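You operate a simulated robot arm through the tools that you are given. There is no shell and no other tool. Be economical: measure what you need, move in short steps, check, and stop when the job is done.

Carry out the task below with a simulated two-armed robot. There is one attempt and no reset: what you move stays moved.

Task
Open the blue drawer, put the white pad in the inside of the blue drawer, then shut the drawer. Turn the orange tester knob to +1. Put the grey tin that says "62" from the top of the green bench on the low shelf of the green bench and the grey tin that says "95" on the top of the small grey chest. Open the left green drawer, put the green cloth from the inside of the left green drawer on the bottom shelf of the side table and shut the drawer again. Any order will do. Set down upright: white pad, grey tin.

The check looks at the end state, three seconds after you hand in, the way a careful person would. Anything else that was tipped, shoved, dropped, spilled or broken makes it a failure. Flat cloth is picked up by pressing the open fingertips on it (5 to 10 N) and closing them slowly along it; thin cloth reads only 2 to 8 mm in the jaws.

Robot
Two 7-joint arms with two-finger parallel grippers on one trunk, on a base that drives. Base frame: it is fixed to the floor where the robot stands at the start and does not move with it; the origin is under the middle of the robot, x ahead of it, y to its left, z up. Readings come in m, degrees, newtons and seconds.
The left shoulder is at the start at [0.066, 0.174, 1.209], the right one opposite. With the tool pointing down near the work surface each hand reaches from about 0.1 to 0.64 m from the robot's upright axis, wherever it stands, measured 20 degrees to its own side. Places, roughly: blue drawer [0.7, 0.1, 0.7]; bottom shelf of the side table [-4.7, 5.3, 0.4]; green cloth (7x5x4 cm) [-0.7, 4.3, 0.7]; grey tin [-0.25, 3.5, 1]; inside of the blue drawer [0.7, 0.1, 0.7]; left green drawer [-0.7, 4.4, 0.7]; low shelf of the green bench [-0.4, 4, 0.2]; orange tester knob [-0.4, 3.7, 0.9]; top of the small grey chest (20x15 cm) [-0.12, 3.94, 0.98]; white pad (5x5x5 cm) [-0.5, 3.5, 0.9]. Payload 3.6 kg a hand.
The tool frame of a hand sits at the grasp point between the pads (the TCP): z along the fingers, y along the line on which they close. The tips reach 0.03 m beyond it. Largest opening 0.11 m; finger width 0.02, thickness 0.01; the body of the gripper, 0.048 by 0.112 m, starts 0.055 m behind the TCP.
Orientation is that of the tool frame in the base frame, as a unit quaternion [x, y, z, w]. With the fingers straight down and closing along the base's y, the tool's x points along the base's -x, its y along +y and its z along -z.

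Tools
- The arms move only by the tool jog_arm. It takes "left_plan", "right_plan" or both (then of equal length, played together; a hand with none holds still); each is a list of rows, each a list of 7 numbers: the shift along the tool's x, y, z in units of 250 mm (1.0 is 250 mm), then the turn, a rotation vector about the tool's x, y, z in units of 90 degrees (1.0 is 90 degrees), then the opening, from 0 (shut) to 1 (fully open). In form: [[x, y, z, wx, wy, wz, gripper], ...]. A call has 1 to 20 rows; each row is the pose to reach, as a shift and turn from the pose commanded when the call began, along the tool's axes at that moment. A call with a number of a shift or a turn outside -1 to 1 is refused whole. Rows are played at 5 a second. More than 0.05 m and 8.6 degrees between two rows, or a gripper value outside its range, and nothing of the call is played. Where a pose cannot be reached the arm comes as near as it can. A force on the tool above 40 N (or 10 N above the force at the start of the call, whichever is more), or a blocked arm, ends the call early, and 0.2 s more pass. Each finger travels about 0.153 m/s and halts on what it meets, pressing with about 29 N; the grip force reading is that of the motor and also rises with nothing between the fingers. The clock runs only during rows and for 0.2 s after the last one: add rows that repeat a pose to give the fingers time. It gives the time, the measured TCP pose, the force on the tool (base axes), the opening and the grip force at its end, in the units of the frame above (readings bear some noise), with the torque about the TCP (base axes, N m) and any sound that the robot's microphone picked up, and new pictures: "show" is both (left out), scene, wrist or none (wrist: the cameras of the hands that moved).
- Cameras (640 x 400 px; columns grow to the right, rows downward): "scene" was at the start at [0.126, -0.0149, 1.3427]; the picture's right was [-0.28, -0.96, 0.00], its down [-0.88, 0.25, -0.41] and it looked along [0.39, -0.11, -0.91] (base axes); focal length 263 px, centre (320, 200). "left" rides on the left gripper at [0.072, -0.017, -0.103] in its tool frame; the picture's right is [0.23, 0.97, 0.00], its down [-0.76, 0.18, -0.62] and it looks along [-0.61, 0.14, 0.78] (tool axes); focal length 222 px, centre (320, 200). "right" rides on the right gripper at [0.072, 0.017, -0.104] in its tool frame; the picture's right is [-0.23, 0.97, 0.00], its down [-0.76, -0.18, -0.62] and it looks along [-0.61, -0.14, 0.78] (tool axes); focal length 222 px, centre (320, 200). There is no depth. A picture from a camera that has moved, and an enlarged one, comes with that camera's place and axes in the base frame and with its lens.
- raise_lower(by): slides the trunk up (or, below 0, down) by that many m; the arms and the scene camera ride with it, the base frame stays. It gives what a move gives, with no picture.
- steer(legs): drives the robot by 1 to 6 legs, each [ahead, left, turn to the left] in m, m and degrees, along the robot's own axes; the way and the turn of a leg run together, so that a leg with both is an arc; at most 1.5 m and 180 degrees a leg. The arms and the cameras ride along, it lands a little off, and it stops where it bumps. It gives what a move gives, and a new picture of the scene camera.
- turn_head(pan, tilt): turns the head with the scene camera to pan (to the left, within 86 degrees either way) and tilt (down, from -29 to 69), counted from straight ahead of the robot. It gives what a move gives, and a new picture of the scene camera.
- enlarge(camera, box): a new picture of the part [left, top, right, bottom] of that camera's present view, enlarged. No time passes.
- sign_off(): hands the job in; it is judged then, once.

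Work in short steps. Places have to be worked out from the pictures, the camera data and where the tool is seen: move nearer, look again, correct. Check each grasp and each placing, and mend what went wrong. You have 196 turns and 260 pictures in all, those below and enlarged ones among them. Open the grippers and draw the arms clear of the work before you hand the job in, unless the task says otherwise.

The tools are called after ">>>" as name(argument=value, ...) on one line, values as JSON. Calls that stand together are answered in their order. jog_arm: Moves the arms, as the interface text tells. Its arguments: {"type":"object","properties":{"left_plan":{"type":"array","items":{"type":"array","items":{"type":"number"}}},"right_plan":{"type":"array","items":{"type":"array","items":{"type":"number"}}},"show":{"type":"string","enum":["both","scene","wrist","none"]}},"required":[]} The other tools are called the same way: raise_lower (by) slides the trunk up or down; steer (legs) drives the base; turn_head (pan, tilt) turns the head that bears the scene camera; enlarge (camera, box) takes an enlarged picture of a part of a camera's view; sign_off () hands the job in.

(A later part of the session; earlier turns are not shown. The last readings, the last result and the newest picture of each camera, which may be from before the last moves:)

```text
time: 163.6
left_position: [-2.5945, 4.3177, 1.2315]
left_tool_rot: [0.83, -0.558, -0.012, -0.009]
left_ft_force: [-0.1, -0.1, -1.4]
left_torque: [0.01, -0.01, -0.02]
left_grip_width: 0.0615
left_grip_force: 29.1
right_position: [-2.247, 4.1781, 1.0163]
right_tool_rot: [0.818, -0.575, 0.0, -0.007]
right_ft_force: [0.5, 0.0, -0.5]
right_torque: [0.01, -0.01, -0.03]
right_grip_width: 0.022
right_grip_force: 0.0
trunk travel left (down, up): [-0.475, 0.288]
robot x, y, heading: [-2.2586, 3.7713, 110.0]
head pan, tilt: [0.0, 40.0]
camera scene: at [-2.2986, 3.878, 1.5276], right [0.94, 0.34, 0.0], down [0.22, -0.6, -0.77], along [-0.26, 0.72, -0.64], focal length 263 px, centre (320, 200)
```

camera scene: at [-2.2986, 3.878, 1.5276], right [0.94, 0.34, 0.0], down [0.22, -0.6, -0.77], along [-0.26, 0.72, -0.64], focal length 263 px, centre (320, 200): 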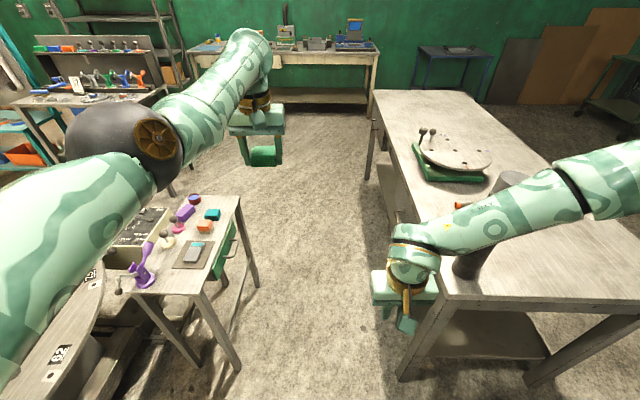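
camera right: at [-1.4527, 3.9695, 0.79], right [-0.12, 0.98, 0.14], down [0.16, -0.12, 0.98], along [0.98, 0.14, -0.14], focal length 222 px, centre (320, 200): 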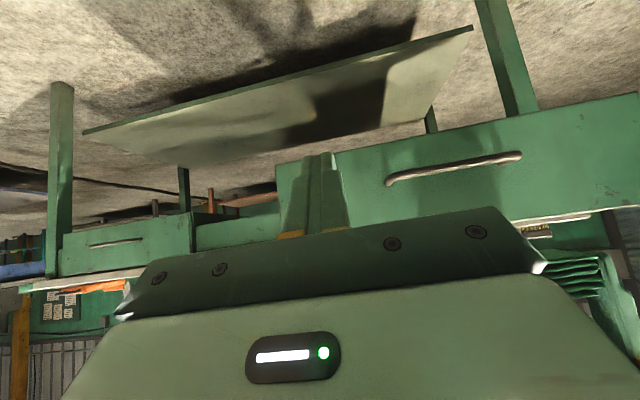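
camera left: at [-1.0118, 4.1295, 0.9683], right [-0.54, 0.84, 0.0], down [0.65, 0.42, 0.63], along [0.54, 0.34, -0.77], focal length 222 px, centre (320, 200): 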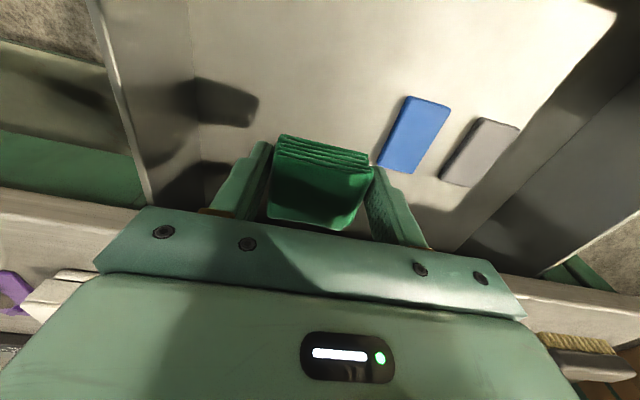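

The gap is ~0.75–0.8 m and I am centred in it. I raise the trunk so the arms clear the tables and drive slowly through.

>>> raise_lower(by=0.25)

>>> steer(legs=[[0.5, 0, 0], [0.5, 0, 0], [0.35, 0, 0]])

```text
time: 166.2
left_position: [-2.5917, 4.3088, 1.5014]
left_tool_rot: [0.83, -0.557, -0.026, -0.019]
left_ft_force: [-0.6, 0.1, -0.6]
left_torque: [-0.02, 0.01, -0.03]
left_grip_width: 0.0614
left_grip_force: 29.2
right_position: [-2.2467, 4.1778, 1.266]
right_tool_rot: [0.818, -0.575, 0.0, -0.006]
right_ft_force: [0.0, 0.3, 0.5]
right_torque: [0.01, 0.01, -0.02]
right_grip_width: 0.022
right_grip_force: 0.1
trunk travel left (down, up): [-0.725, 0.038]
robot x, y, heading: [-2.2554, 3.7691, 110.1]
head pan, tilt: [0.0, 40.0]
```

```text
time: 173.6
left_position: [-3.0753, 5.5668, 1.5031]
left_tool_rot: [0.834, -0.551, -0.027, -0.02]
left_ft_force: [0.6, 0.1, 0.0]
left_torque: [0.01, 0.01, -0.03]
left_grip_width: 0.0616
left_grip_force: 28.5
right_position: [-2.7281, 5.4414, 1.267]
right_tool_rot: [0.822, -0.569, -0.001, -0.008]
right_ft_force: [-0.5, -0.7, 0.8]
right_torque: [0.02, 0.0, 0.01]
right_grip_width: 0.0221
right_grip_force: 0.0
trunk travel left (down, up): [-0.725, 0.038]
robot x, y, heading: [-2.7353, 5.0335, 110.8]
head pan, tilt: [0.0, 40.0]
camera scene: at [-2.7691, 5.1245, 1.7782], right [0.93, 0.36, 0.0], down [0.23, -0.6, -0.77], along [-0.27, 0.72, -0.64], focal length 263 px, centre (320, 200)
```

scene: 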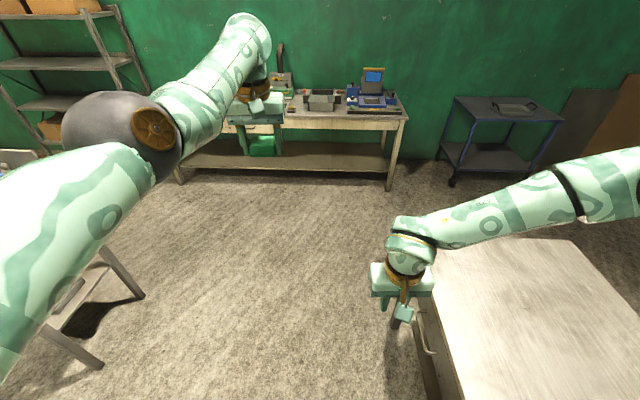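

Through. I go slightly further and turn to face the side table's end.

>>> steer(legs=[[0.3, 0.1, 0], [0, 0, 75]])

>>> turn_head(pan=0, tilt=30)

```text
time: 178.9
left_position: [-3.5371, 5.0796, 1.5012]
left_tool_rot: [0.996, 0.08, -0.033, 0.001]
left_ft_force: [0.5, 0.6, -0.8]
left_torque: [-0.01, -0.04, 0.0]
left_grip_width: 0.0612
left_grip_force: 29.0
right_position: [-3.33, 5.3842, 1.265]
right_tool_rot: [0.998, 0.057, -0.004, -0.006]
right_ft_force: [0.4, 0.5, 0.1]
right_torque: [0.02, -0.02, 0.04]
right_grip_width: 0.0219
right_grip_force: 0.0
trunk travel left (down, up): [-0.725, 0.038]
robot x, y, heading: [-2.94, 5.2797, -173.1]
head pan, tilt: [0.0, 40.0]
camera scene: at [-3.0325, 5.2698, 1.7781], right [-0.12, 0.99, 0.0], down [0.64, 0.08, -0.77], along [-0.76, -0.09, -0.64], focal length 263 px, centre (320, 200)
```

scene: 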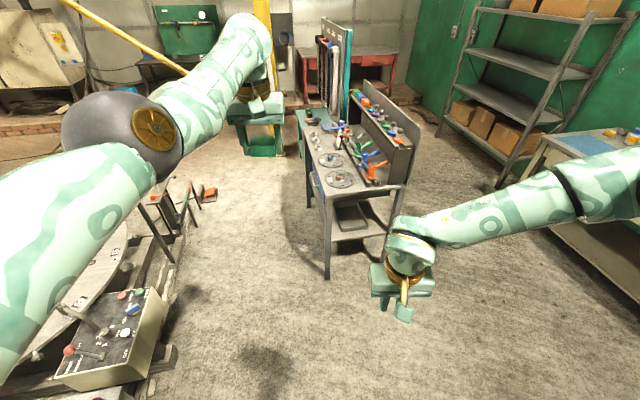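

```text
time: 179.7
left_position: [-3.5379, 5.079, 1.5023]
left_tool_rot: [0.996, 0.08, -0.033, 0.001]
left_ft_force: [0.0, -0.3, -0.6]
left_torque: [0.03, 0.01, 0.0]
left_grip_width: 0.0614
left_grip_force: 28.7
right_position: [-3.3302, 5.3846, 1.2671]
right_tool_rot: [0.998, 0.058, -0.004, -0.006]
right_ft_force: [0.4, 0.2, 1.4]
right_torque: [0.0, 0.02, -0.01]
right_grip_width: 0.0221
right_grip_force: 0.1
trunk travel left (down, up): [-0.725, 0.038]
robot x, y, heading: [-2.9391, 5.2773, -172.9]
head pan, tilt: [0.0, 30.0]
camera scene: at [-3.0378, 5.2687, 1.7934], right [-0.12, 0.99, 0.0], down [0.5, 0.06, -0.87], along [-0.86, -0.1, -0.5], focal length 263 px, centre (320, 200)
```

scene: 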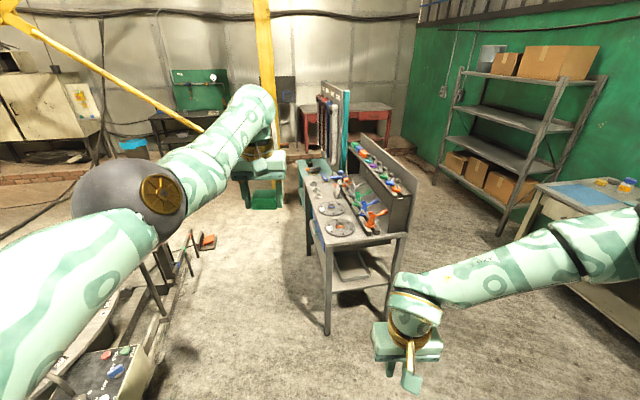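

>>> enlarge(camera="scene", box=[280, 180, 440, 340])

```text
2.50 times, centred on (360, 260) of scene
camera zoom: at [-3.0378, 5.2687, 1.7934], right [-0.12, 0.99, 0.0], down [0.5, 0.06, -0.87], along [-0.86, -0.1, -0.5], focal length 656 px, centre (220, 50)
```

zoom: 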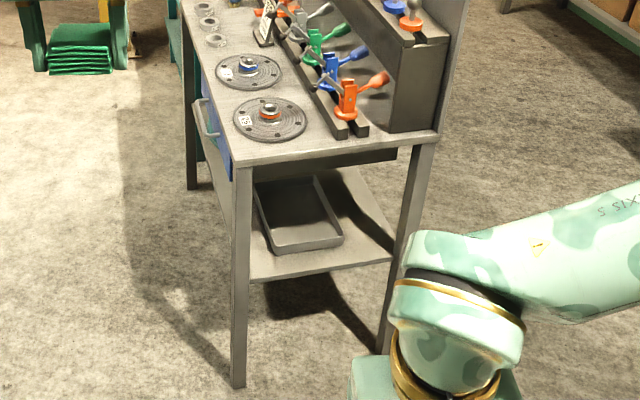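

Free shelf strip is at the end nearest me, right of the tray: target ≈(-4.43,5.50,.4). I drive to stand squarely off that end.

>>> steer(legs=[[0.7, 0, 0], [0.1, -0.6, 0], [0.05, -0.04, 11.5]])

>>> raise_lower(by=-0.5)

>>> turn_head(pan=5, tilt=40)

```text
time: 187.1
left_position: [-4.3935, 5.4863, 1.5017]
left_tool_rot: [0.985, 0.17, -0.033, 0.003]
left_ft_force: [-0.1, -0.8, -0.3]
left_torque: [-0.07, -0.02, -0.01]
left_grip_width: 0.0614
left_grip_force: 29.3
right_position: [-4.2463, 5.8258, 1.2665]
right_tool_rot: [0.989, 0.148, -0.004, -0.006]
right_ft_force: [-0.8, 0.5, -0.4]
right_torque: [-0.01, 0.0, 0.0]
right_grip_width: 0.0221
right_grip_force: 0.0
trunk travel left (down, up): [-0.725, 0.038]
robot x, y, heading: [-3.8422, 5.794, -162.8]
head pan, tilt: [0.0, 30.0]
camera scene: at [-3.9369, 5.7653, 1.7935], right [-0.3, 0.95, 0.0], down [0.48, 0.15, -0.87], along [-0.83, -0.26, -0.5], focal length 263 px, centre (320, 200)
```

scene: 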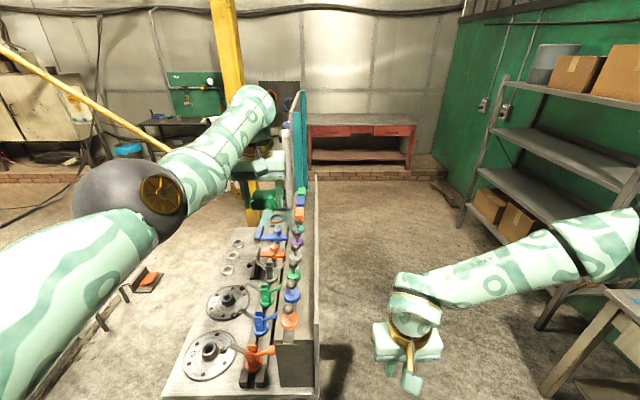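

```text
refused: -0.5 is not a number from -0.4 to 0.4
```

```text
time: 187.9
left_position: [-4.3952, 5.4853, 1.5019]
left_tool_rot: [0.985, 0.17, -0.032, 0.004]
left_ft_force: [-0.4, 0.2, -0.3]
left_torque: [0.01, 0.01, 0.02]
left_grip_width: 0.0612
left_grip_force: 29.2
right_position: [-4.2468, 5.8241, 1.2659]
right_tool_rot: [0.989, 0.148, -0.003, -0.005]
right_ft_force: [0.6, -0.9, -0.5]
right_torque: [-0.02, -0.02, 0.01]
right_grip_width: 0.0222
right_grip_force: 0.0
trunk travel left (down, up): [-0.725, 0.038]
robot x, y, heading: [-3.8394, 5.7898, -162.8]
head pan, tilt: [5.0, 40.0]
camera scene: at [-3.9318, 5.759, 1.778], right [-0.38, 0.93, 0.0], down [0.6, 0.24, -0.77], along [-0.71, -0.29, -0.64], focal length 263 px, centre (320, 200)
```

scene: 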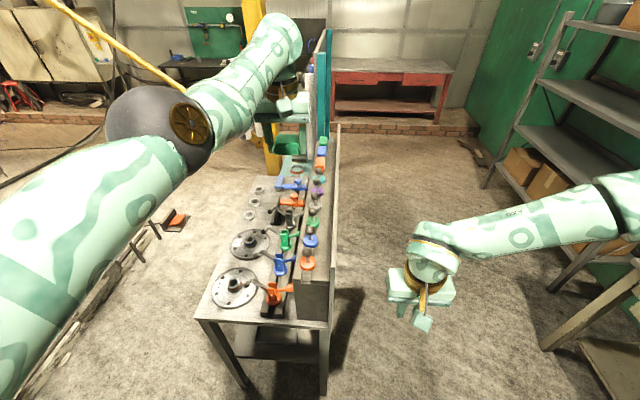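

Good that the lowering was refused: the hand is above the table. I back off 0.4 m first, then lower in two steps.

>>> steer(legs=[[-0.4, 0, 0]])

>>> raise_lower(by=-0.4)

>>> raise_lower(by=-0.3)

```text
time: 190.4
left_position: [-4.0051, 5.6054, 1.5013]
left_tool_rot: [0.985, 0.172, -0.032, 0.004]
left_ft_force: [0.0, 0.5, -0.1]
left_torque: [0.0, 0.01, -0.03]
left_grip_width: 0.061
left_grip_force: 28.4
right_position: [-3.8588, 5.9444, 1.2648]
right_tool_rot: [0.989, 0.15, -0.003, -0.006]
right_ft_force: [-1.1, 0.6, 0.2]
right_torque: [0.0, 0.03, 0.01]
right_grip_width: 0.0219
right_grip_force: 0.0
trunk travel left (down, up): [-0.725, 0.038]
robot x, y, heading: [-3.449, 5.915, -162.7]
head pan, tilt: [5.0, 40.0]
camera scene: at [-3.5419, 5.88, 1.778], right [-0.38, 0.92, 0.0], down [0.59, 0.25, -0.77], along [-0.71, -0.29, -0.64], focal length 263 px, centre (320, 200)
```

scene: 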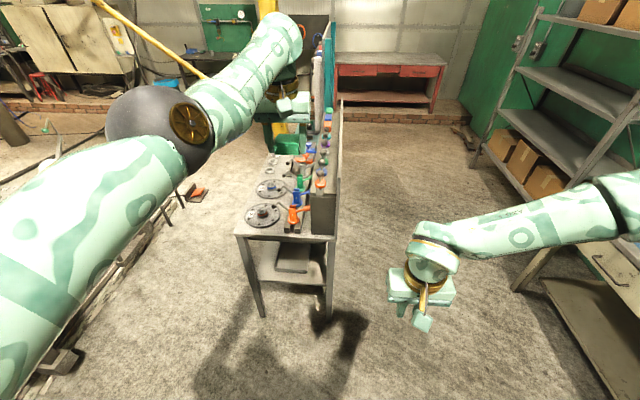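

```text
time: 194.2
left_position: [-4.0278, 5.5986, 1.0305]
left_tool_rot: [0.985, 0.172, 0.027, -0.004]
left_ft_force: [-0.2, -0.4, -0.5]
left_torque: [0.02, 0.0, -0.01]
left_grip_width: 0.0613
left_grip_force: 28.4
right_position: [-3.8571, 5.9443, 0.8661]
right_tool_rot: [0.988, 0.151, -0.005, -0.006]
right_ft_force: [0.5, -0.3, 0.3]
right_torque: [0.01, -0.01, 0.01]
right_grip_width: 0.0217
right_grip_force: 0.1
trunk travel left (down, up): [-0.325, 0.438]
robot x, y, heading: [-3.4524, 5.9167, -162.8]
head pan, tilt: [5.0, 40.0]
```

```text
time: 197.2
left_position: [-4.0466, 5.5912, 0.5239]
left_tool_rot: [0.962, 0.169, 0.211, -0.029]
left_ft_force: [0.0, 0.3, -0.8]
left_torque: [0.03, -0.03, -0.03]
left_grip_width: 0.0613
left_grip_force: 28.5
right_position: [-3.8569, 5.9457, 0.566]
right_tool_rot: [0.989, 0.151, -0.004, -0.006]
right_ft_force: [0.2, 0.4, 0.1]
right_torque: [0.06, 0.0, 0.02]
right_grip_width: 0.022
right_grip_force: 0.0
trunk travel left (down, up): [-0.025, 0.738]
robot x, y, heading: [-3.4505, 5.9153, -162.5]
head pan, tilt: [5.0, 40.0]
```

The hand sits at z .52, tilted backward. I pitch it forward ~70° so the fingers aim into the shelf, keeping the position.

>>> jog_arm(left_plan=[[0, 0, 0, 0, -0.087, 0, 0.3], [0, 0, 0, 0, -0.174, 0, 0.3], [0, 0, 0, 0, -0.26, 0, 0.3], [0, 0, 0, 0, -0.347, 0, 0.3], [0, 0, 0, 0, -0.433, 0, 0.3], [0, 0, 0, 0, -0.52, 0, 0.3], [0, 0, 0, 0, -0.607, 0, 0.3], [0, 0, 0, 0, -0.693, 0, 0.3], [0, 0, 0, 0, -0.78, 0, 0.3], [0, 0, 0, 0, -0.78, 0, 0.3]], show="both")

```text
time: 199.4
left_position: [-4.183, 5.6056, 0.4285]
left_tool_rot: [0.909, 0.154, -0.381, 0.073]
left_ft_force: [-1.0, 0.6, -0.3]
left_torque: [0.02, -0.04, 0.03]
left_grip_width: 0.0612
left_grip_force: 29.0
left hand out of reach, approached as far as the arm can: row 1, 2, 3, 4, 5, 6, 7, 8, 9, 10
right_position: [-3.8584, 5.9449, 0.5656]
right_tool_rot: [0.989, 0.15, -0.005, -0.005]
right_ft_force: [-0.3, -1.1, -0.5]
right_torque: [0.01, 0.01, 0.0]
right_grip_width: 0.0219
right_grip_force: 0.0
trunk travel left (down, up): [-0.025, 0.738]
robot x, y, heading: [-3.4488, 5.9145, -162.5]
head pan, tilt: [5.0, 40.0]
camera scene: at [-3.7528, 5.8134, 1.06], right [-0.38, 0.92, 0.0], down [0.59, 0.25, -0.77], along [-0.71, -0.29, -0.64], focal length 263 px, centre (320, 200)
camera left: at [-4.0725, 5.6628, 0.4504], right [0.48, -0.87, -0.15], down [-0.03, -0.18, 0.98], along [-0.88, -0.46, -0.11], focal length 222 px, centre (320, 200)
```

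scene: 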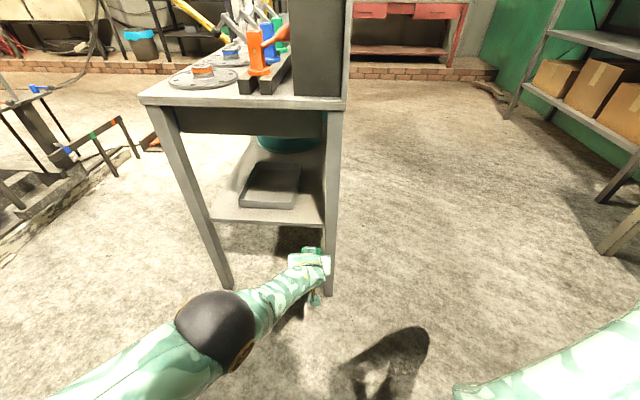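
left: 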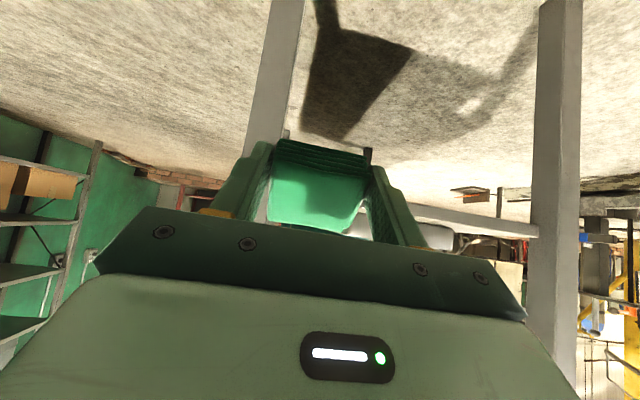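

Pitch is 45° now. The target in the strip before the tray is 0.22 m ahead and ~0.09 m left, but the hand must come up a bit. I raise 6 cm, shift, and check.

>>> raise_lower(by=0.06)

>>> steer(legs=[[0.07, 0.09, 0]])

>>> jog_arm(left_plan=[[0, 0, 0, 0, 0, 0, 0.3]], show="wrist")

```text
time: 200.4
left_position: [-4.195, 5.601, 0.5472]
left_tool_rot: [0.89, 0.152, -0.422, 0.079]
left_ft_force: [-0.1, 0.1, -0.1]
left_torque: [0.01, -0.01, 0.03]
left_grip_width: 0.0612
left_grip_force: 28.9
right_position: [-3.8579, 5.945, 0.6247]
right_tool_rot: [0.988, 0.151, -0.004, -0.005]
right_ft_force: [0.4, 0.4, -0.4]
right_torque: [0.0, -0.02, -0.04]
right_grip_width: 0.0221
right_grip_force: 0.1
trunk travel left (down, up): [-0.085, 0.678]
robot x, y, heading: [-3.4511, 5.9126, -162.2]
head pan, tilt: [5.0, 40.0]
```

```text
time: 201.6
left_position: [-4.2345, 5.4918, 0.548]
left_tool_rot: [0.89, 0.154, -0.422, 0.08]
left_ft_force: [0.3, 0.0, -0.3]
left_torque: [0.0, 0.01, -0.01]
left_grip_width: 0.0613
left_grip_force: 29.6
right_position: [-3.8982, 5.8379, 0.6263]
right_tool_rot: [0.988, 0.153, -0.004, -0.006]
right_ft_force: [-0.6, -0.6, 0.0]
right_torque: [0.04, 0.0, -0.02]
right_grip_width: 0.0221
right_grip_force: 0.1
trunk travel left (down, up): [-0.085, 0.678]
robot x, y, heading: [-3.4905, 5.8094, -162.1]
head pan, tilt: [5.0, 40.0]
camera scene: at [-3.7562, 5.7171, 1.1248], right [-0.39, 0.92, 0.0], down [0.59, 0.25, -0.77], along [-0.71, -0.3, -0.64], focal length 263 px, centre (320, 200)
```

scene: 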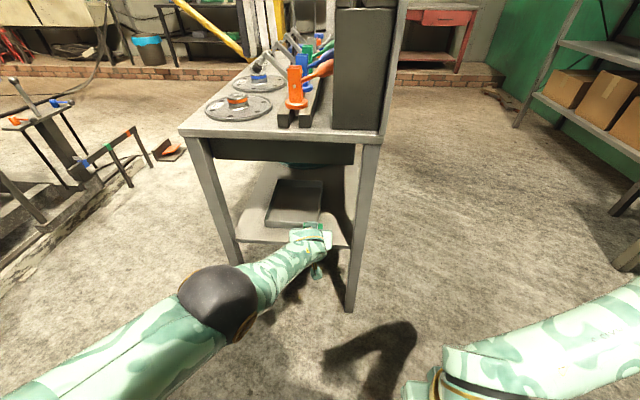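

```text
time: 202.0
left_position: [-4.2343, 5.4929, 0.5479]
left_tool_rot: [0.89, 0.153, -0.422, 0.08]
left_ft_force: [-0.1, -0.1, -0.9]
left_torque: [0.03, 0.02, 0.01]
left_grip_width: 0.0614
left_grip_force: 28.5
right_position: [-3.8972, 5.8371, 0.6271]
right_tool_rot: [0.988, 0.152, -0.005, -0.005]
right_ft_force: [-0.2, -0.3, 0.0]
right_torque: [0.0, 0.0, 0.0]
right_grip_width: 0.0218
right_grip_force: 0.1
trunk travel left (down, up): [-0.085, 0.678]
robot x, y, heading: [-3.4903, 5.8079, -162.4]
head pan, tilt: [5.0, 40.0]
camera left: at [-4.1215, 5.551, 0.5579], right [0.47, -0.87, -0.16], down [0.06, -0.15, 0.99], along [-0.88, -0.47, -0.02], focal length 222 px, centre (320, 200)
```

left: 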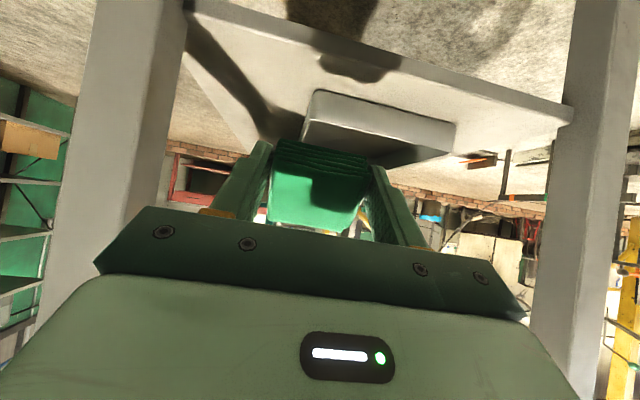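

Clear view: there's a ~13 cm wide free strip between the tray and the right leg. I shift 6 cm right to aim into it.

>>> steer(legs=[[0.06, -0.06, 0]])

>>> jog_arm(left_plan=[[0, 0, 0, 0, 0, 0, 0.3]], show="wrist")

```text
time: 203.1
left_position: [-4.311, 5.5332, 0.5479]
left_tool_rot: [0.89, 0.152, -0.422, 0.08]
left_ft_force: [0.1, 0.8, -0.3]
left_torque: [-0.01, -0.02, 0.04]
left_grip_width: 0.0615
left_grip_force: 29.2
right_position: [-3.9736, 5.8775, 0.6257]
right_tool_rot: [0.988, 0.152, -0.004, -0.005]
right_ft_force: [0.5, 0.0, -0.7]
right_torque: [0.03, -0.03, -0.02]
right_grip_width: 0.022
right_grip_force: 0.1
trunk travel left (down, up): [-0.085, 0.678]
robot x, y, heading: [-3.5631, 5.8475, -162.5]
head pan, tilt: [5.0, 40.0]
camera scene: at [-3.8323, 5.758, 1.1248], right [-0.38, 0.92, 0.0], down [0.59, 0.25, -0.77], along [-0.71, -0.29, -0.64], focal length 263 px, centre (320, 200)
```

scene: 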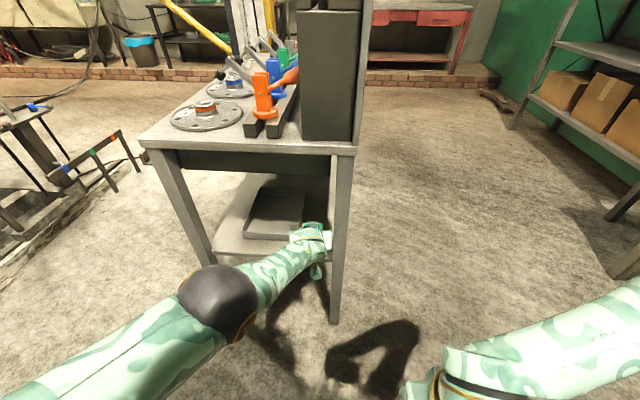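

```text
time: 203.5
left_position: [-4.3106, 5.5332, 0.5482]
left_tool_rot: [0.89, 0.153, -0.423, 0.08]
left_ft_force: [0.8, 0.2, -0.1]
left_torque: [-0.02, 0.01, 0.02]
left_grip_width: 0.0615
left_grip_force: 28.9
right_position: [-3.9731, 5.8774, 0.6264]
right_tool_rot: [0.989, 0.151, -0.005, -0.005]
right_ft_force: [0.3, 0.3, 0.5]
right_torque: [-0.02, -0.04, 0.02]
right_grip_width: 0.0217
right_grip_force: 0.1
trunk travel left (down, up): [-0.085, 0.678]
robot x, y, heading: [-3.5645, 5.8468, -162.4]
head pan, tilt: [5.0, 40.0]
camera left: at [-4.1977, 5.592, 0.5579], right [0.47, -0.87, -0.16], down [0.06, -0.15, 0.99], along [-0.88, -0.47, -0.02], focal length 222 px, centre (320, 200)
```

left: 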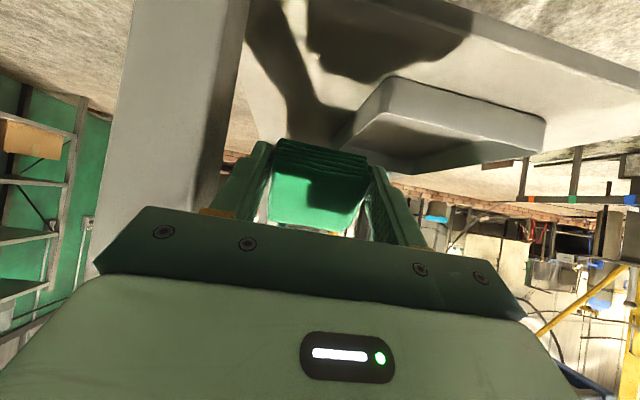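

Aligned with the strip (6.7 cm from the leg, tray edge at 13 cm). I drive 12 cm in and lower the trunk 8 cm.

>>> steer(legs=[[0.12, 0, 0]])

>>> jog_arm(left_plan=[[0, 0, 0, 0, 0, 0, 0.3]], show="wrist")

```text
time: 204.8
left_position: [-4.4249, 5.4968, 0.5477]
left_tool_rot: [0.89, 0.153, -0.422, 0.08]
left_ft_force: [-0.1, 0.5, -0.5]
left_torque: [-0.01, 0.0, -0.04]
left_grip_width: 0.0615
left_grip_force: 29.0
right_position: [-4.0873, 5.8408, 0.6259]
right_tool_rot: [0.988, 0.152, -0.003, -0.005]
right_ft_force: [-0.2, -0.3, -0.2]
right_torque: [0.0, -0.01, 0.01]
right_grip_width: 0.022
right_grip_force: 0.0
trunk travel left (down, up): [-0.085, 0.678]
robot x, y, heading: [-3.6803, 5.809, -162.3]
head pan, tilt: [5.0, 40.0]
camera scene: at [-3.9467, 5.7211, 1.1247], right [-0.38, 0.92, 0.0], down [0.59, 0.25, -0.77], along [-0.71, -0.29, -0.64], focal length 263 px, centre (320, 200)
```

scene: 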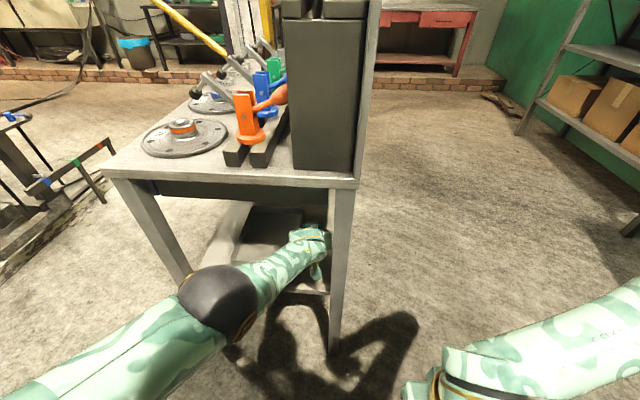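

```text
time: 205.2
left_position: [-4.4242, 5.4966, 0.5487]
left_tool_rot: [0.89, 0.152, -0.422, 0.08]
left_ft_force: [-1.5, 0.3, -1.1]
left_torque: [0.02, -0.03, -0.03]
left_grip_width: 0.0612
left_grip_force: 28.8
right_position: [-4.0874, 5.8413, 0.6268]
right_tool_rot: [0.988, 0.152, -0.005, -0.006]
right_ft_force: [0.2, 0.4, 0.9]
right_torque: [0.01, -0.01, -0.04]
right_grip_width: 0.0219
right_grip_force: 0.1
trunk travel left (down, up): [-0.085, 0.678]
robot x, y, heading: [-3.6824, 5.8131, -162.4]
head pan, tilt: [5.0, 40.0]
camera left: at [-4.3119, 5.555, 0.5579], right [0.47, -0.87, -0.16], down [0.06, -0.15, 0.99], along [-0.88, -0.47, -0.02], focal length 222 px, centre (320, 200)
```

left: 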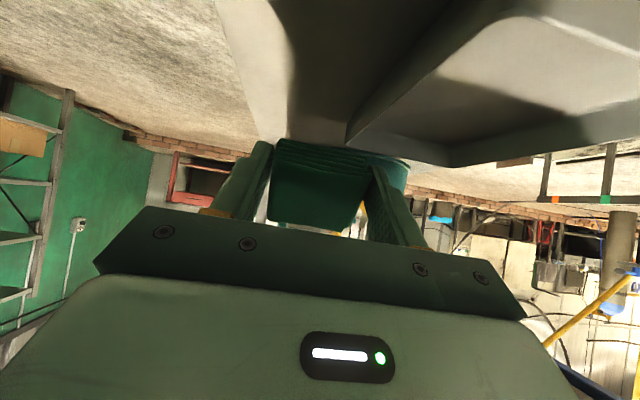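

Hand is over the strip. I lower straight down with the arm, guarded by force.

>>> jog_arm(left_plan=[[0.062, 0, 0.05, 0, 0, 0, 0.3], [0.124, 0, 0.1, 0, 0, 0, 0.3], [0.186, 0, 0.15, 0, 0, 0, 0.3], [0.248, 0, 0.2, 0, 0, 0, 0.3], [0.3, 0, 0.24, 0, 0, 0, 0.3]], show="both")

```text
time: 206.3
left_position: [-4.3869, 5.4874, 0.4893]
left_tool_rot: [0.89, 0.153, -0.422, 0.08]
left_ft_force: [-0.5, 0.0, 0.2]
left_torque: [0.02, 0.0, 0.0]
left_grip_width: 0.0614
left_grip_force: 29.4
left hand out of reach, approached as far as the arm can: row 1, 2, 3, 4, 5
right_position: [-4.0874, 5.8408, 0.6261]
right_tool_rot: [0.988, 0.152, -0.005, -0.005]
right_ft_force: [0.2, -0.4, 0.5]
right_torque: [0.02, 0.03, -0.02]
right_grip_width: 0.022
right_grip_force: 0.0
trunk travel left (down, up): [-0.085, 0.678]
robot x, y, heading: [-3.6839, 5.8101, -162.6]
head pan, tilt: [5.0, 40.0]
camera scene: at [-3.9461, 5.7214, 1.125], right [-0.38, 0.92, 0.0], down [0.59, 0.25, -0.77], along [-0.71, -0.29, -0.64], focal length 263 px, centre (320, 200)
camera left: at [-4.275, 5.546, 0.4989], right [0.47, -0.87, -0.16], down [0.06, -0.15, 0.99], along [-0.88, -0.47, -0.02], focal length 222 px, centre (320, 200)
```

scene: 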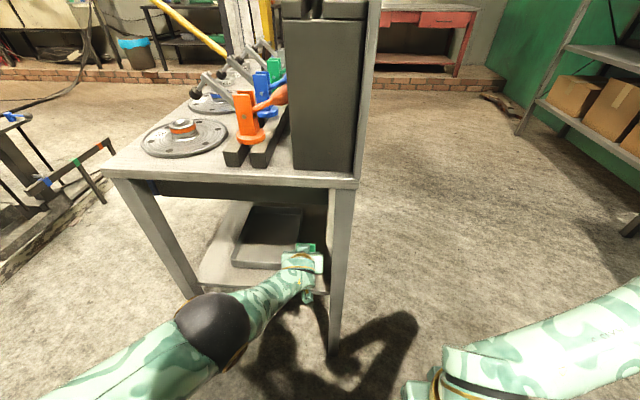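
left: 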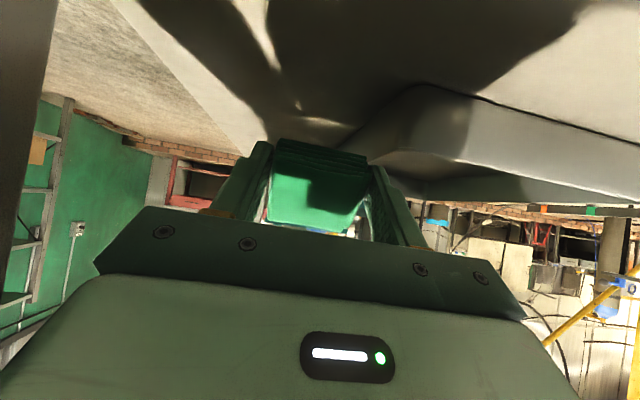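

It lowered 6 cm but drifted back 4 cm; I compensate with the base (4.5 cm forward, 1.5 cm right).

>>> steer(legs=[[0.045, -0.018, 0]])

>>> raise_lower(by=-0.025)

>>> jog_arm(left_plan=[[0, 0, 0, 0, 0, 0, 0.3]], show="wrist")

```text
time: 207.3
left_position: [-4.4354, 5.4928, 0.4886]
left_tool_rot: [0.89, 0.152, -0.423, 0.08]
left_ft_force: [-0.2, -0.6, -0.8]
left_torque: [-0.02, 0.01, -0.01]
left_grip_width: 0.0612
left_grip_force: 28.8
right_position: [-4.1372, 5.844, 0.6249]
right_tool_rot: [0.989, 0.15, -0.003, -0.005]
right_ft_force: [-0.4, 0.0, 0.8]
right_torque: [-0.01, -0.04, 0.0]
right_grip_width: 0.022
right_grip_force: 0.1
trunk travel left (down, up): [-0.085, 0.678]
robot x, y, heading: [-3.7282, 5.8127, -162.3]
head pan, tilt: [5.0, 40.0]
camera scene: at [-3.9953, 5.7248, 1.1247], right [-0.38, 0.92, 0.0], down [0.59, 0.25, -0.77], along [-0.71, -0.29, -0.64], focal length 263 px, centre (320, 200)
```

scene: 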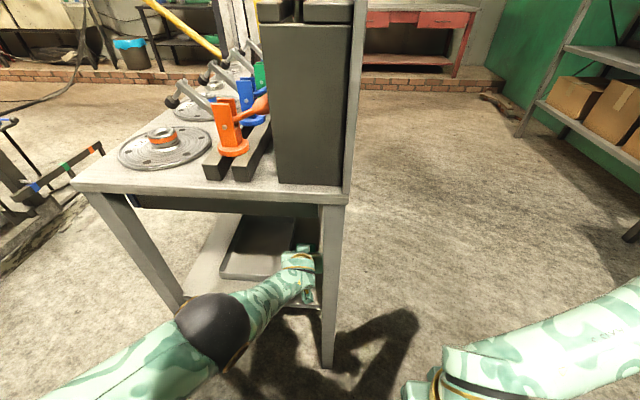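

```text
time: 208.0
left_position: [-4.4351, 5.4922, 0.4492]
left_tool_rot: [0.895, 0.153, -0.413, 0.078]
left_ft_force: [-6.8, -4.6, 17.4]
left_torque: [0.14, 0.57, 0.2]
left_grip_width: 0.0612
left_grip_force: 29.2
right_position: [-4.1344, 5.8444, 0.6022]
right_tool_rot: [0.988, 0.151, -0.006, -0.004]
right_ft_force: [0.0, -0.3, -0.5]
right_torque: [0.01, -0.03, -0.01]
right_grip_width: 0.0218
right_grip_force: 0.0
trunk travel left (down, up): [-0.06, 0.703]
robot x, y, heading: [-3.7334, 5.817, -162.6]
head pan, tilt: [5.0, 40.0]
```

```text
time: 208.4
left_position: [-4.4333, 5.494, 0.4494]
left_tool_rot: [0.895, 0.153, -0.412, 0.079]
left_ft_force: [-7.6, -6.4, 23.4]
left_torque: [0.16, 0.69, 0.24]
left_grip_width: 0.0612
left_grip_force: 28.9
right_position: [-4.136, 5.8463, 0.6016]
right_tool_rot: [0.989, 0.151, -0.005, -0.005]
right_ft_force: [-0.3, -0.2, -0.9]
right_torque: [-0.03, 0.01, 0.0]
right_grip_width: 0.0221
right_grip_force: 0.1
trunk travel left (down, up): [-0.06, 0.703]
robot x, y, heading: [-3.7261, 5.8139, -162.6]
head pan, tilt: [5.0, 40.0]
camera left: at [-4.3216, 5.552, 0.4615], right [0.47, -0.87, -0.16], down [0.04, -0.16, 0.99], along [-0.88, -0.47, -0.04], focal length 222 px, centre (320, 200)
```

left: 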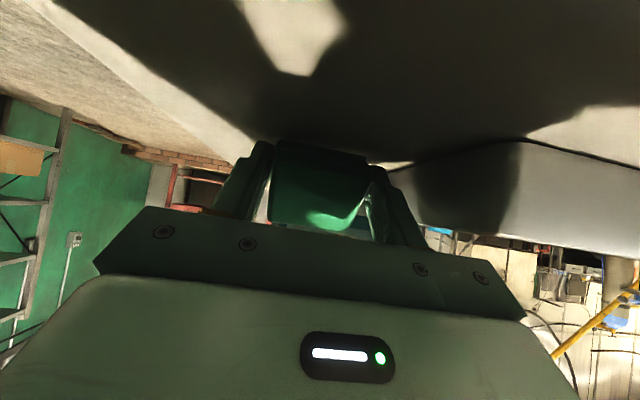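

Cloth touches the shelf (23 N up). I open gently and withdraw along the finger axis.

>>> jog_arm(left_plan=[[0, 0, 0, 0, 0, 0, 0.6], [0, 0, 0, 0, 0, 0, 0.68], [0, 0, 0, 0, 0, 0, 0.72], [0, 0, -0.1, 0, 0, 0, 0.72], [0, 0, -0.22, 0, 0, 0, 0.72], [0, 0, -0.36, 0, 0, 0, 0.72], [0, 0, -0.5, 0, 0, 0, 0.72]], show="wrist")

```text
time: 210.0
left_position: [-4.4312, 5.508, 0.4475]
left_tool_rot: [0.896, 0.16, -0.406, 0.083]
left_ft_force: [-19.9, -3.4, 23.5]
left_torque: [0.75, 1.27, 0.71]
left_grip_width: 0.0809
left_grip_force: 1.6
left hand out of reach, approached as far as the arm can: row 4, 5, 6, 7
right_position: [-4.1335, 5.84, 0.6026]
right_tool_rot: [0.988, 0.153, -0.004, -0.007]
right_ft_force: [1.2, 0.2, 0.2]
right_torque: [-0.01, 0.03, 0.04]
right_grip_width: 0.0222
right_grip_force: 0.0
trunk travel left (down, up): [-0.06, 0.703]
robot x, y, heading: [-3.7295, 5.8157, -162.4]
head pan, tilt: [5.0, 40.0]
camera left: at [-4.3201, 5.5688, 0.4618], right [0.48, -0.86, -0.15], down [0.03, -0.16, 0.99], along [-0.87, -0.48, -0.05], focal length 222 px, centre (320, 200)
```

left: 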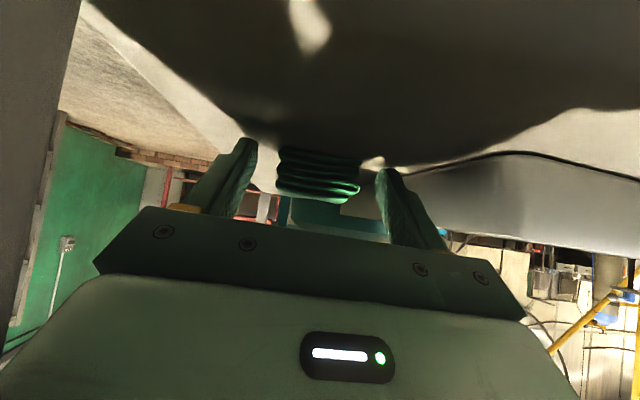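

Cloth is resting on the shelf between the open fingers. I raise the trunk a little, then drive back.

>>> raise_lower(by=0.05)

>>> steer(legs=[[-0.25, 0, 0]])

>>> jog_arm(left_plan=[[0, 0, 0, 0, 0, 0, 0.72]], show="wrist")

```text
time: 210.9
left_position: [-4.4432, 5.5059, 0.55]
left_tool_rot: [0.88, 0.156, -0.441, 0.086]
left_ft_force: [-0.1, 0.7, 0.7]
left_torque: [-0.01, 0.0, 0.0]
left_grip_width: 0.0793
left_grip_force: 0.1
right_position: [-4.1338, 5.8357, 0.652]
right_tool_rot: [0.988, 0.152, -0.003, -0.008]
right_ft_force: [-0.6, 0.1, -0.2]
right_torque: [0.04, 0.0, -0.02]
right_grip_width: 0.0222
right_grip_force: 0.1
trunk travel left (down, up): [-0.11, 0.653]
robot x, y, heading: [-3.733, 5.8079, -162.3]
head pan, tilt: [5.0, 40.0]
```

```text
time: 211.8
left_position: [-4.427, 5.4977, 0.5722]
left_tool_rot: [0.86, 0.192, -0.462, 0.103]
left_ft_force: [-67.3, -24.9, -18.2]
left_torque: [-0.21, -1.09, 3.91]
left_grip_width: 0.0792
left_grip_force: 0.0
right_position: [-4.1103, 5.8582, 0.6595]
right_tool_rot: [0.982, 0.189, -0.014, -0.003]
right_ft_force: [1.0, -0.3, -0.3]
right_torque: [-0.03, -0.01, 0.06]
right_grip_width: 0.022
right_grip_force: 0.1
trunk travel left (down, up): [-0.11, 0.653]
robot x, y, heading: [-3.7158, 5.8552, -158.1]
head pan, tilt: [5.0, 40.0]
stopped in leg 1: the force on the tool passed its limit at 141 N (the readings are from after the stop); the commanded pose is now the measured one
camera scene: at [-3.9639, 5.7477, 1.1501], right [-0.45, 0.89, 0.0], down [0.58, 0.29, -0.76], along [-0.68, -0.34, -0.65], focal length 263 px, centre (320, 200)
```

scene: 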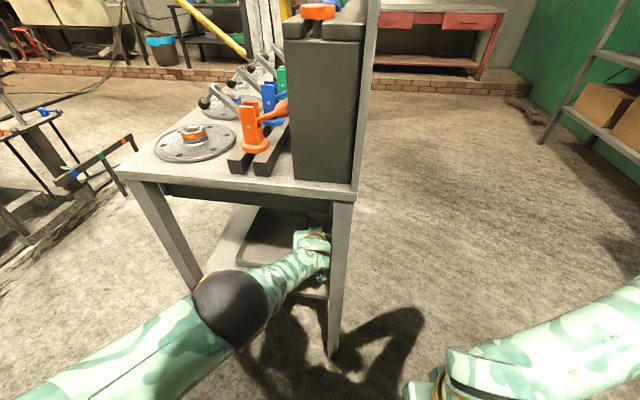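

```text
time: 212.2
left_position: [-4.4243, 5.4978, 0.5726]
left_tool_rot: [0.86, 0.196, -0.459, 0.104]
left_ft_force: [-75.0, -17.9, 15.4]
left_torque: [2.01, -3.92, 5.19]
left_grip_width: 0.0791
left_grip_force: 0.1
right_position: [-4.1182, 5.8591, 0.6576]
right_tool_rot: [0.981, 0.194, -0.011, -0.002]
right_ft_force: [0.1, -0.8, -0.2]
right_torque: [-0.04, 0.03, 0.03]
right_grip_width: 0.0219
right_grip_force: 0.1
trunk travel left (down, up): [-0.11, 0.653]
robot x, y, heading: [-3.7182, 5.8641, -157.5]
head pan, tilt: [5.0, 40.0]
camera left: at [-4.3192, 5.568, 0.5698], right [0.54, -0.82, -0.19], down [0.16, -0.12, 0.98], along [-0.83, -0.56, 0.07], focal length 222 px, centre (320, 200)
```

left: 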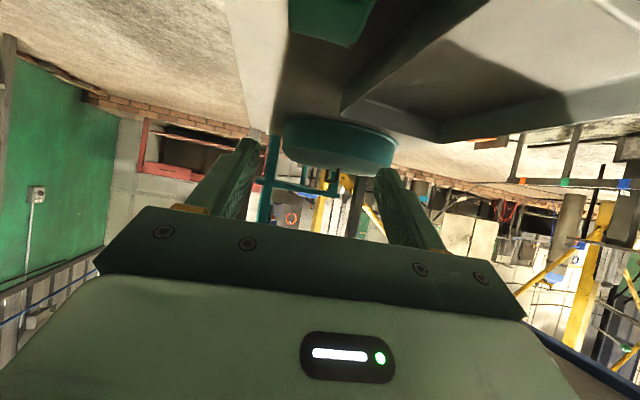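

The hand is catching on the right leg while withdrawing. I unload by moving forward 3 cm and left 4 cm, then look.

>>> steer(legs=[[0.03, 0, 0], [0, 0.04, 0]])

>>> jog_arm(left_plan=[[0, 0, 0, 0, 0, 0, 0.72]], show="wrist")

```text
time: 213.5
left_position: [-4.433, 5.4559, 0.5642]
left_tool_rot: [0.866, 0.183, -0.454, 0.099]
left_ft_force: [0.4, 0.7, -0.5]
left_torque: [-0.01, -0.02, 0.0]
left_grip_width: 0.0792
left_grip_force: 0.2
right_position: [-4.1228, 5.808, 0.6577]
right_tool_rot: [0.984, 0.178, -0.012, -0.004]
right_ft_force: [0.8, 0.5, -0.4]
right_torque: [0.02, 0.03, -0.02]
right_grip_width: 0.0219
right_grip_force: 0.1
trunk travel left (down, up): [-0.11, 0.653]
robot x, y, heading: [-3.7243, 5.7961, -159.1]
head pan, tilt: [5.0, 40.0]
camera scene: at [-3.9692, 5.6976, 1.1519], right [-0.44, 0.9, 0.0], down [0.58, 0.28, -0.77], along [-0.69, -0.33, -0.64], focal length 263 px, centre (320, 200)
```

scene: 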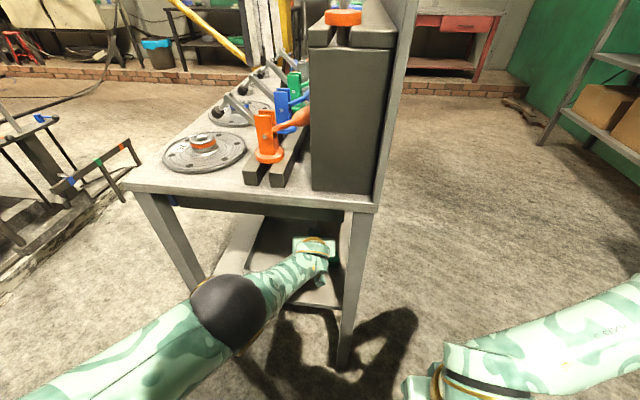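

```text
time: 213.9
left_position: [-4.4329, 5.4563, 0.5666]
left_tool_rot: [0.867, 0.181, -0.454, 0.098]
left_ft_force: [1.2, 0.0, -0.2]
left_torque: [0.01, 0.01, -0.04]
left_grip_width: 0.079
left_grip_force: 0.1
right_position: [-4.1216, 5.8076, 0.6573]
right_tool_rot: [0.984, 0.179, -0.013, -0.003]
right_ft_force: [-0.9, -0.5, 0.4]
right_torque: [0.02, 0.0, -0.03]
right_grip_width: 0.0221
right_grip_force: 0.1
trunk travel left (down, up): [-0.11, 0.653]
robot x, y, heading: [-3.725, 5.7974, -159.6]
head pan, tilt: [5.0, 40.0]
camera left: at [-4.3243, 5.5231, 0.5649], right [0.51, -0.84, -0.18], down [0.14, -0.13, 0.98], along [-0.85, -0.53, 0.06], focal length 222 px, centre (320, 200)
```

left: 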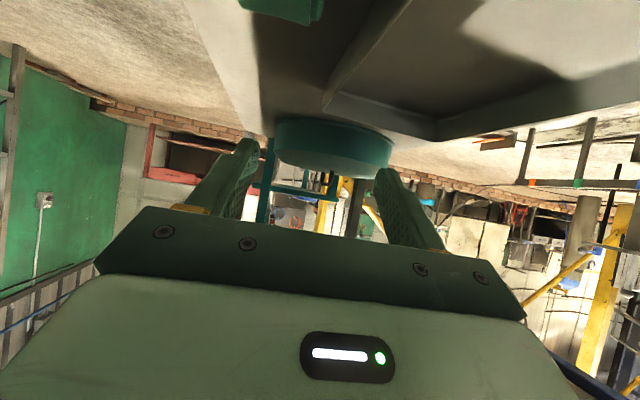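

Freed; forces are zero. I drive straight back out.

>>> steer(legs=[[-0.15, 0.01, 0], [-0.25, 0, 0]])

>>> enlarge(camera="left", box=[160, 0, 480, 200])

```text
time: 216.7
left_position: [-4.0564, 5.5918, 0.5651]
left_tool_rot: [0.867, 0.181, -0.454, 0.097]
left_ft_force: [0.8, -0.5, -0.1]
left_torque: [-0.02, -0.05, -0.02]
left_grip_width: 0.0793
left_grip_force: 0.0
right_position: [-3.7448, 5.9413, 0.6568]
right_tool_rot: [0.984, 0.177, -0.012, -0.004]
right_ft_force: [-0.1, -0.1, 0.4]
right_torque: [0.01, 0.0, -0.01]
right_grip_width: 0.0221
right_grip_force: 0.0
trunk travel left (down, up): [-0.11, 0.653]
robot x, y, heading: [-3.3457, 5.9302, -159.5]
head pan, tilt: [5.0, 40.0]
camera scene: at [-3.592, 5.831, 1.1521], right [-0.43, 0.9, 0.0], down [0.58, 0.28, -0.77], along [-0.69, -0.33, -0.64], focal length 263 px, centre (320, 200)
```

scene: 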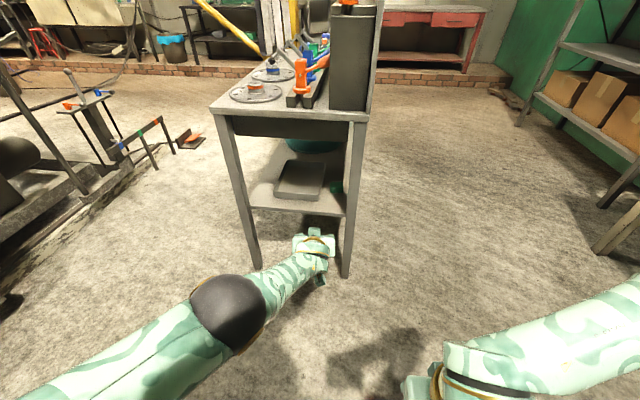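

```text
2.00 times, centred on (320, 100) of left
camera zoom: at [-3.9479, 5.6571, 0.5653], right [0.51, -0.84, -0.18], down [0.14, -0.13, 0.98], along [-0.85, -0.53, 0.06], focal length 444 px, centre (320, 400)
```

zoom: 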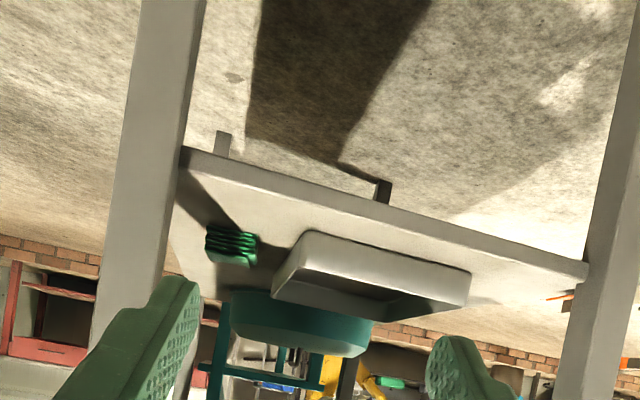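

Cloth is on the bottom shelf beside the tray. Now I raise the trunk, restore the left hand, and head around the white table's north end to the aisle behind the bench.

>>> raise_lower(by=0.35)

>>> jog_arm(left_plan=[[0, 0, -0.08, 0, 0.07, 0, 0.6], [0, 0, -0.16, 0, 0.14, 0, 0.6], [0, 0, -0.24, 0, 0.21, 0, 0.5], [0, 0, -0.32, 0, 0.28, 0, 0.5], [0, 0, -0.4, 0, 0.36, 0, 0.5], [0, 0, -0.48, 0, 0.44, 0, 0.5], [0, 0, -0.56, 0, 0.52, 0, 0.5], [0, 0, -0.6, 0, 0.6, 0, 0.5], [0, 0, -0.6, 0, 0.62, 0, 0.5]], show="none")

>>> turn_head(pan=0, tilt=30)

>>> steer(legs=[[0, 0, -140]])

```text
time: 220.1
left_position: [-4.0469, 5.5952, 1.148]
left_tool_rot: [0.78, 0.167, -0.591, 0.119]
left_ft_force: [-0.5, 0.3, -0.5]
left_torque: [0.0, 0.02, 0.01]
left_grip_width: 0.0792
left_grip_force: 0.0
right_position: [-3.7449, 5.9427, 1.0077]
right_tool_rot: [0.984, 0.177, -0.012, -0.003]
right_ft_force: [0.5, 0.2, 0.0]
right_torque: [-0.01, 0.01, -0.01]
right_grip_width: 0.0222
right_grip_force: 0.1
trunk travel left (down, up): [-0.46, 0.303]
robot x, y, heading: [-3.3502, 5.9301, -159.5]
head pan, tilt: [5.0, 40.0]
```

```text
time: 222.1
left_position: [-3.9514, 5.6515, 1.1917]
left_tool_rot: [0.966, 0.203, -0.156, 0.026]
left_ft_force: [-0.3, 0.3, 1.0]
left_torque: [0.03, 0.01, -0.03]
left_grip_width: 0.0552
left_grip_force: 0.1
left hand out of reach, approached as far as the arm can: row 1, 2, 3, 4, 5, 6, 7, 8, 9
right_position: [-3.7461, 5.9413, 1.0079]
right_tool_rot: [0.984, 0.176, -0.013, -0.003]
right_ft_force: [-0.1, -0.5, -0.3]
right_torque: [0.02, -0.01, 0.04]
right_grip_width: 0.0222
right_grip_force: 0.1
trunk travel left (down, up): [-0.46, 0.303]
robot x, y, heading: [-3.3517, 5.9296, -159.5]
head pan, tilt: [5.0, 40.0]
```

```text
time: 222.8
left_position: [-3.9511, 5.651, 1.1913]
left_tool_rot: [0.966, 0.204, -0.157, 0.026]
left_ft_force: [0.6, 0.0, 0.1]
left_torque: [-0.01, 0.03, 0.01]
left_grip_width: 0.0553
left_grip_force: 0.0
right_position: [-3.7453, 5.941, 1.0078]
right_tool_rot: [0.984, 0.177, -0.014, -0.003]
right_ft_force: [-0.1, -0.8, -0.6]
right_torque: [0.01, 0.01, 0.01]
right_grip_width: 0.0219
right_grip_force: 0.1
trunk travel left (down, up): [-0.46, 0.303]
robot x, y, heading: [-3.3507, 5.9313, -159.5]
head pan, tilt: [0.0, 30.0]
camera scene: at [-3.4607, 5.8883, 1.5277], right [-0.35, 0.94, 0.0], down [0.47, 0.18, -0.87], along [-0.81, -0.3, -0.5], focal length 263 px, centre (320, 200)
```

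scene: 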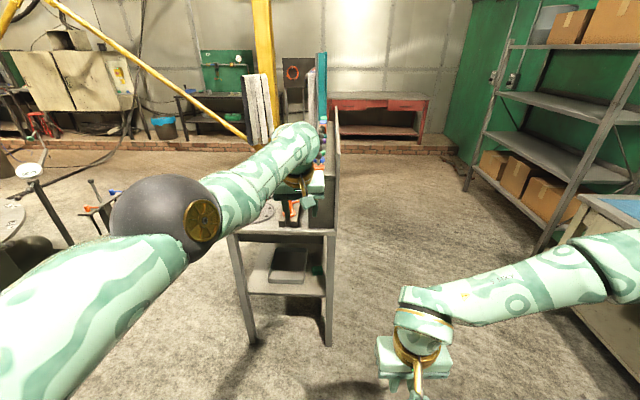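

```text
time: 229.1
left_position: [-3.0519, 6.5253, 1.1899]
left_tool_rot: [-0.513, 0.843, 0.078, 0.139]
left_ft_force: [0.0, -1.0, -0.1]
left_torque: [0.01, 0.01, -0.02]
left_grip_width: 0.0548
left_grip_force: 0.1
right_position: [-3.0291, 6.1692, 1.0061]
right_tool_rot: [-0.495, 0.869, 0.001, 0.014]
right_ft_force: [0.6, -0.5, -0.7]
right_torque: [0.0, -0.01, 0.01]
right_grip_width: 0.022
right_grip_force: 0.1
trunk travel left (down, up): [-0.46, 0.303]
robot x, y, heading: [-3.3455, 5.9295, 59.4]
head pan, tilt: [0.0, 30.0]
camera scene: at [-3.2858, 6.0348, 1.5278], right [0.86, -0.51, 0.0], down [-0.25, -0.43, -0.87], along [0.44, 0.75, -0.5], focal length 263 px, centre (320, 200)
```

scene: 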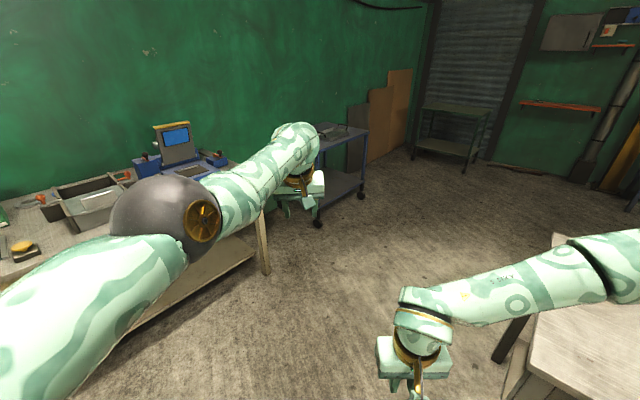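

The way is open: instrument bench to the left, white table to the right. I drive round the white table.

>>> steer(legs=[[0.75, 0.04, 0], [0, 0, -45], [1.4, 0, 0], [0, 0, -59], [1.0, 0, 0]])

```text
time: 249.3
left_position: [-0.4243, 5.7941, 1.1891]
left_tool_rot: [0.353, 0.922, -0.063, 0.146]
left_ft_force: [0.3, 0.7, -0.5]
left_torque: [0.03, 0.03, 0.0]
left_grip_width: 0.0548
left_grip_force: 0.1
right_position: [-0.7742, 5.8632, 1.0067]
right_tool_rot: [0.386, 0.922, -0.01, 0.009]
right_ft_force: [-0.4, 0.4, -0.1]
right_torque: [0.01, 0.02, -0.01]
right_grip_width: 0.022
right_grip_force: 0.0
trunk travel left (down, up): [-0.46, 0.303]
robot x, y, heading: [-0.9334, 6.2304, -45.2]
head pan, tilt: [0.0, 30.0]
camera scene: at [-0.8425, 6.1468, 1.5278], right [-0.71, -0.71, 0.0], down [-0.35, 0.35, -0.87], along [0.61, -0.61, -0.5], focal length 263 px, centre (320, 200)
```

scene: 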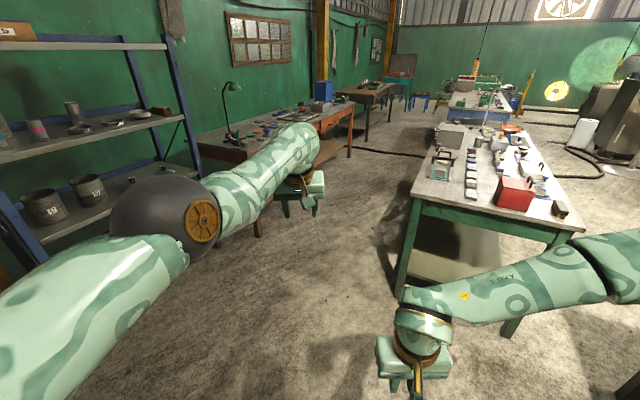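

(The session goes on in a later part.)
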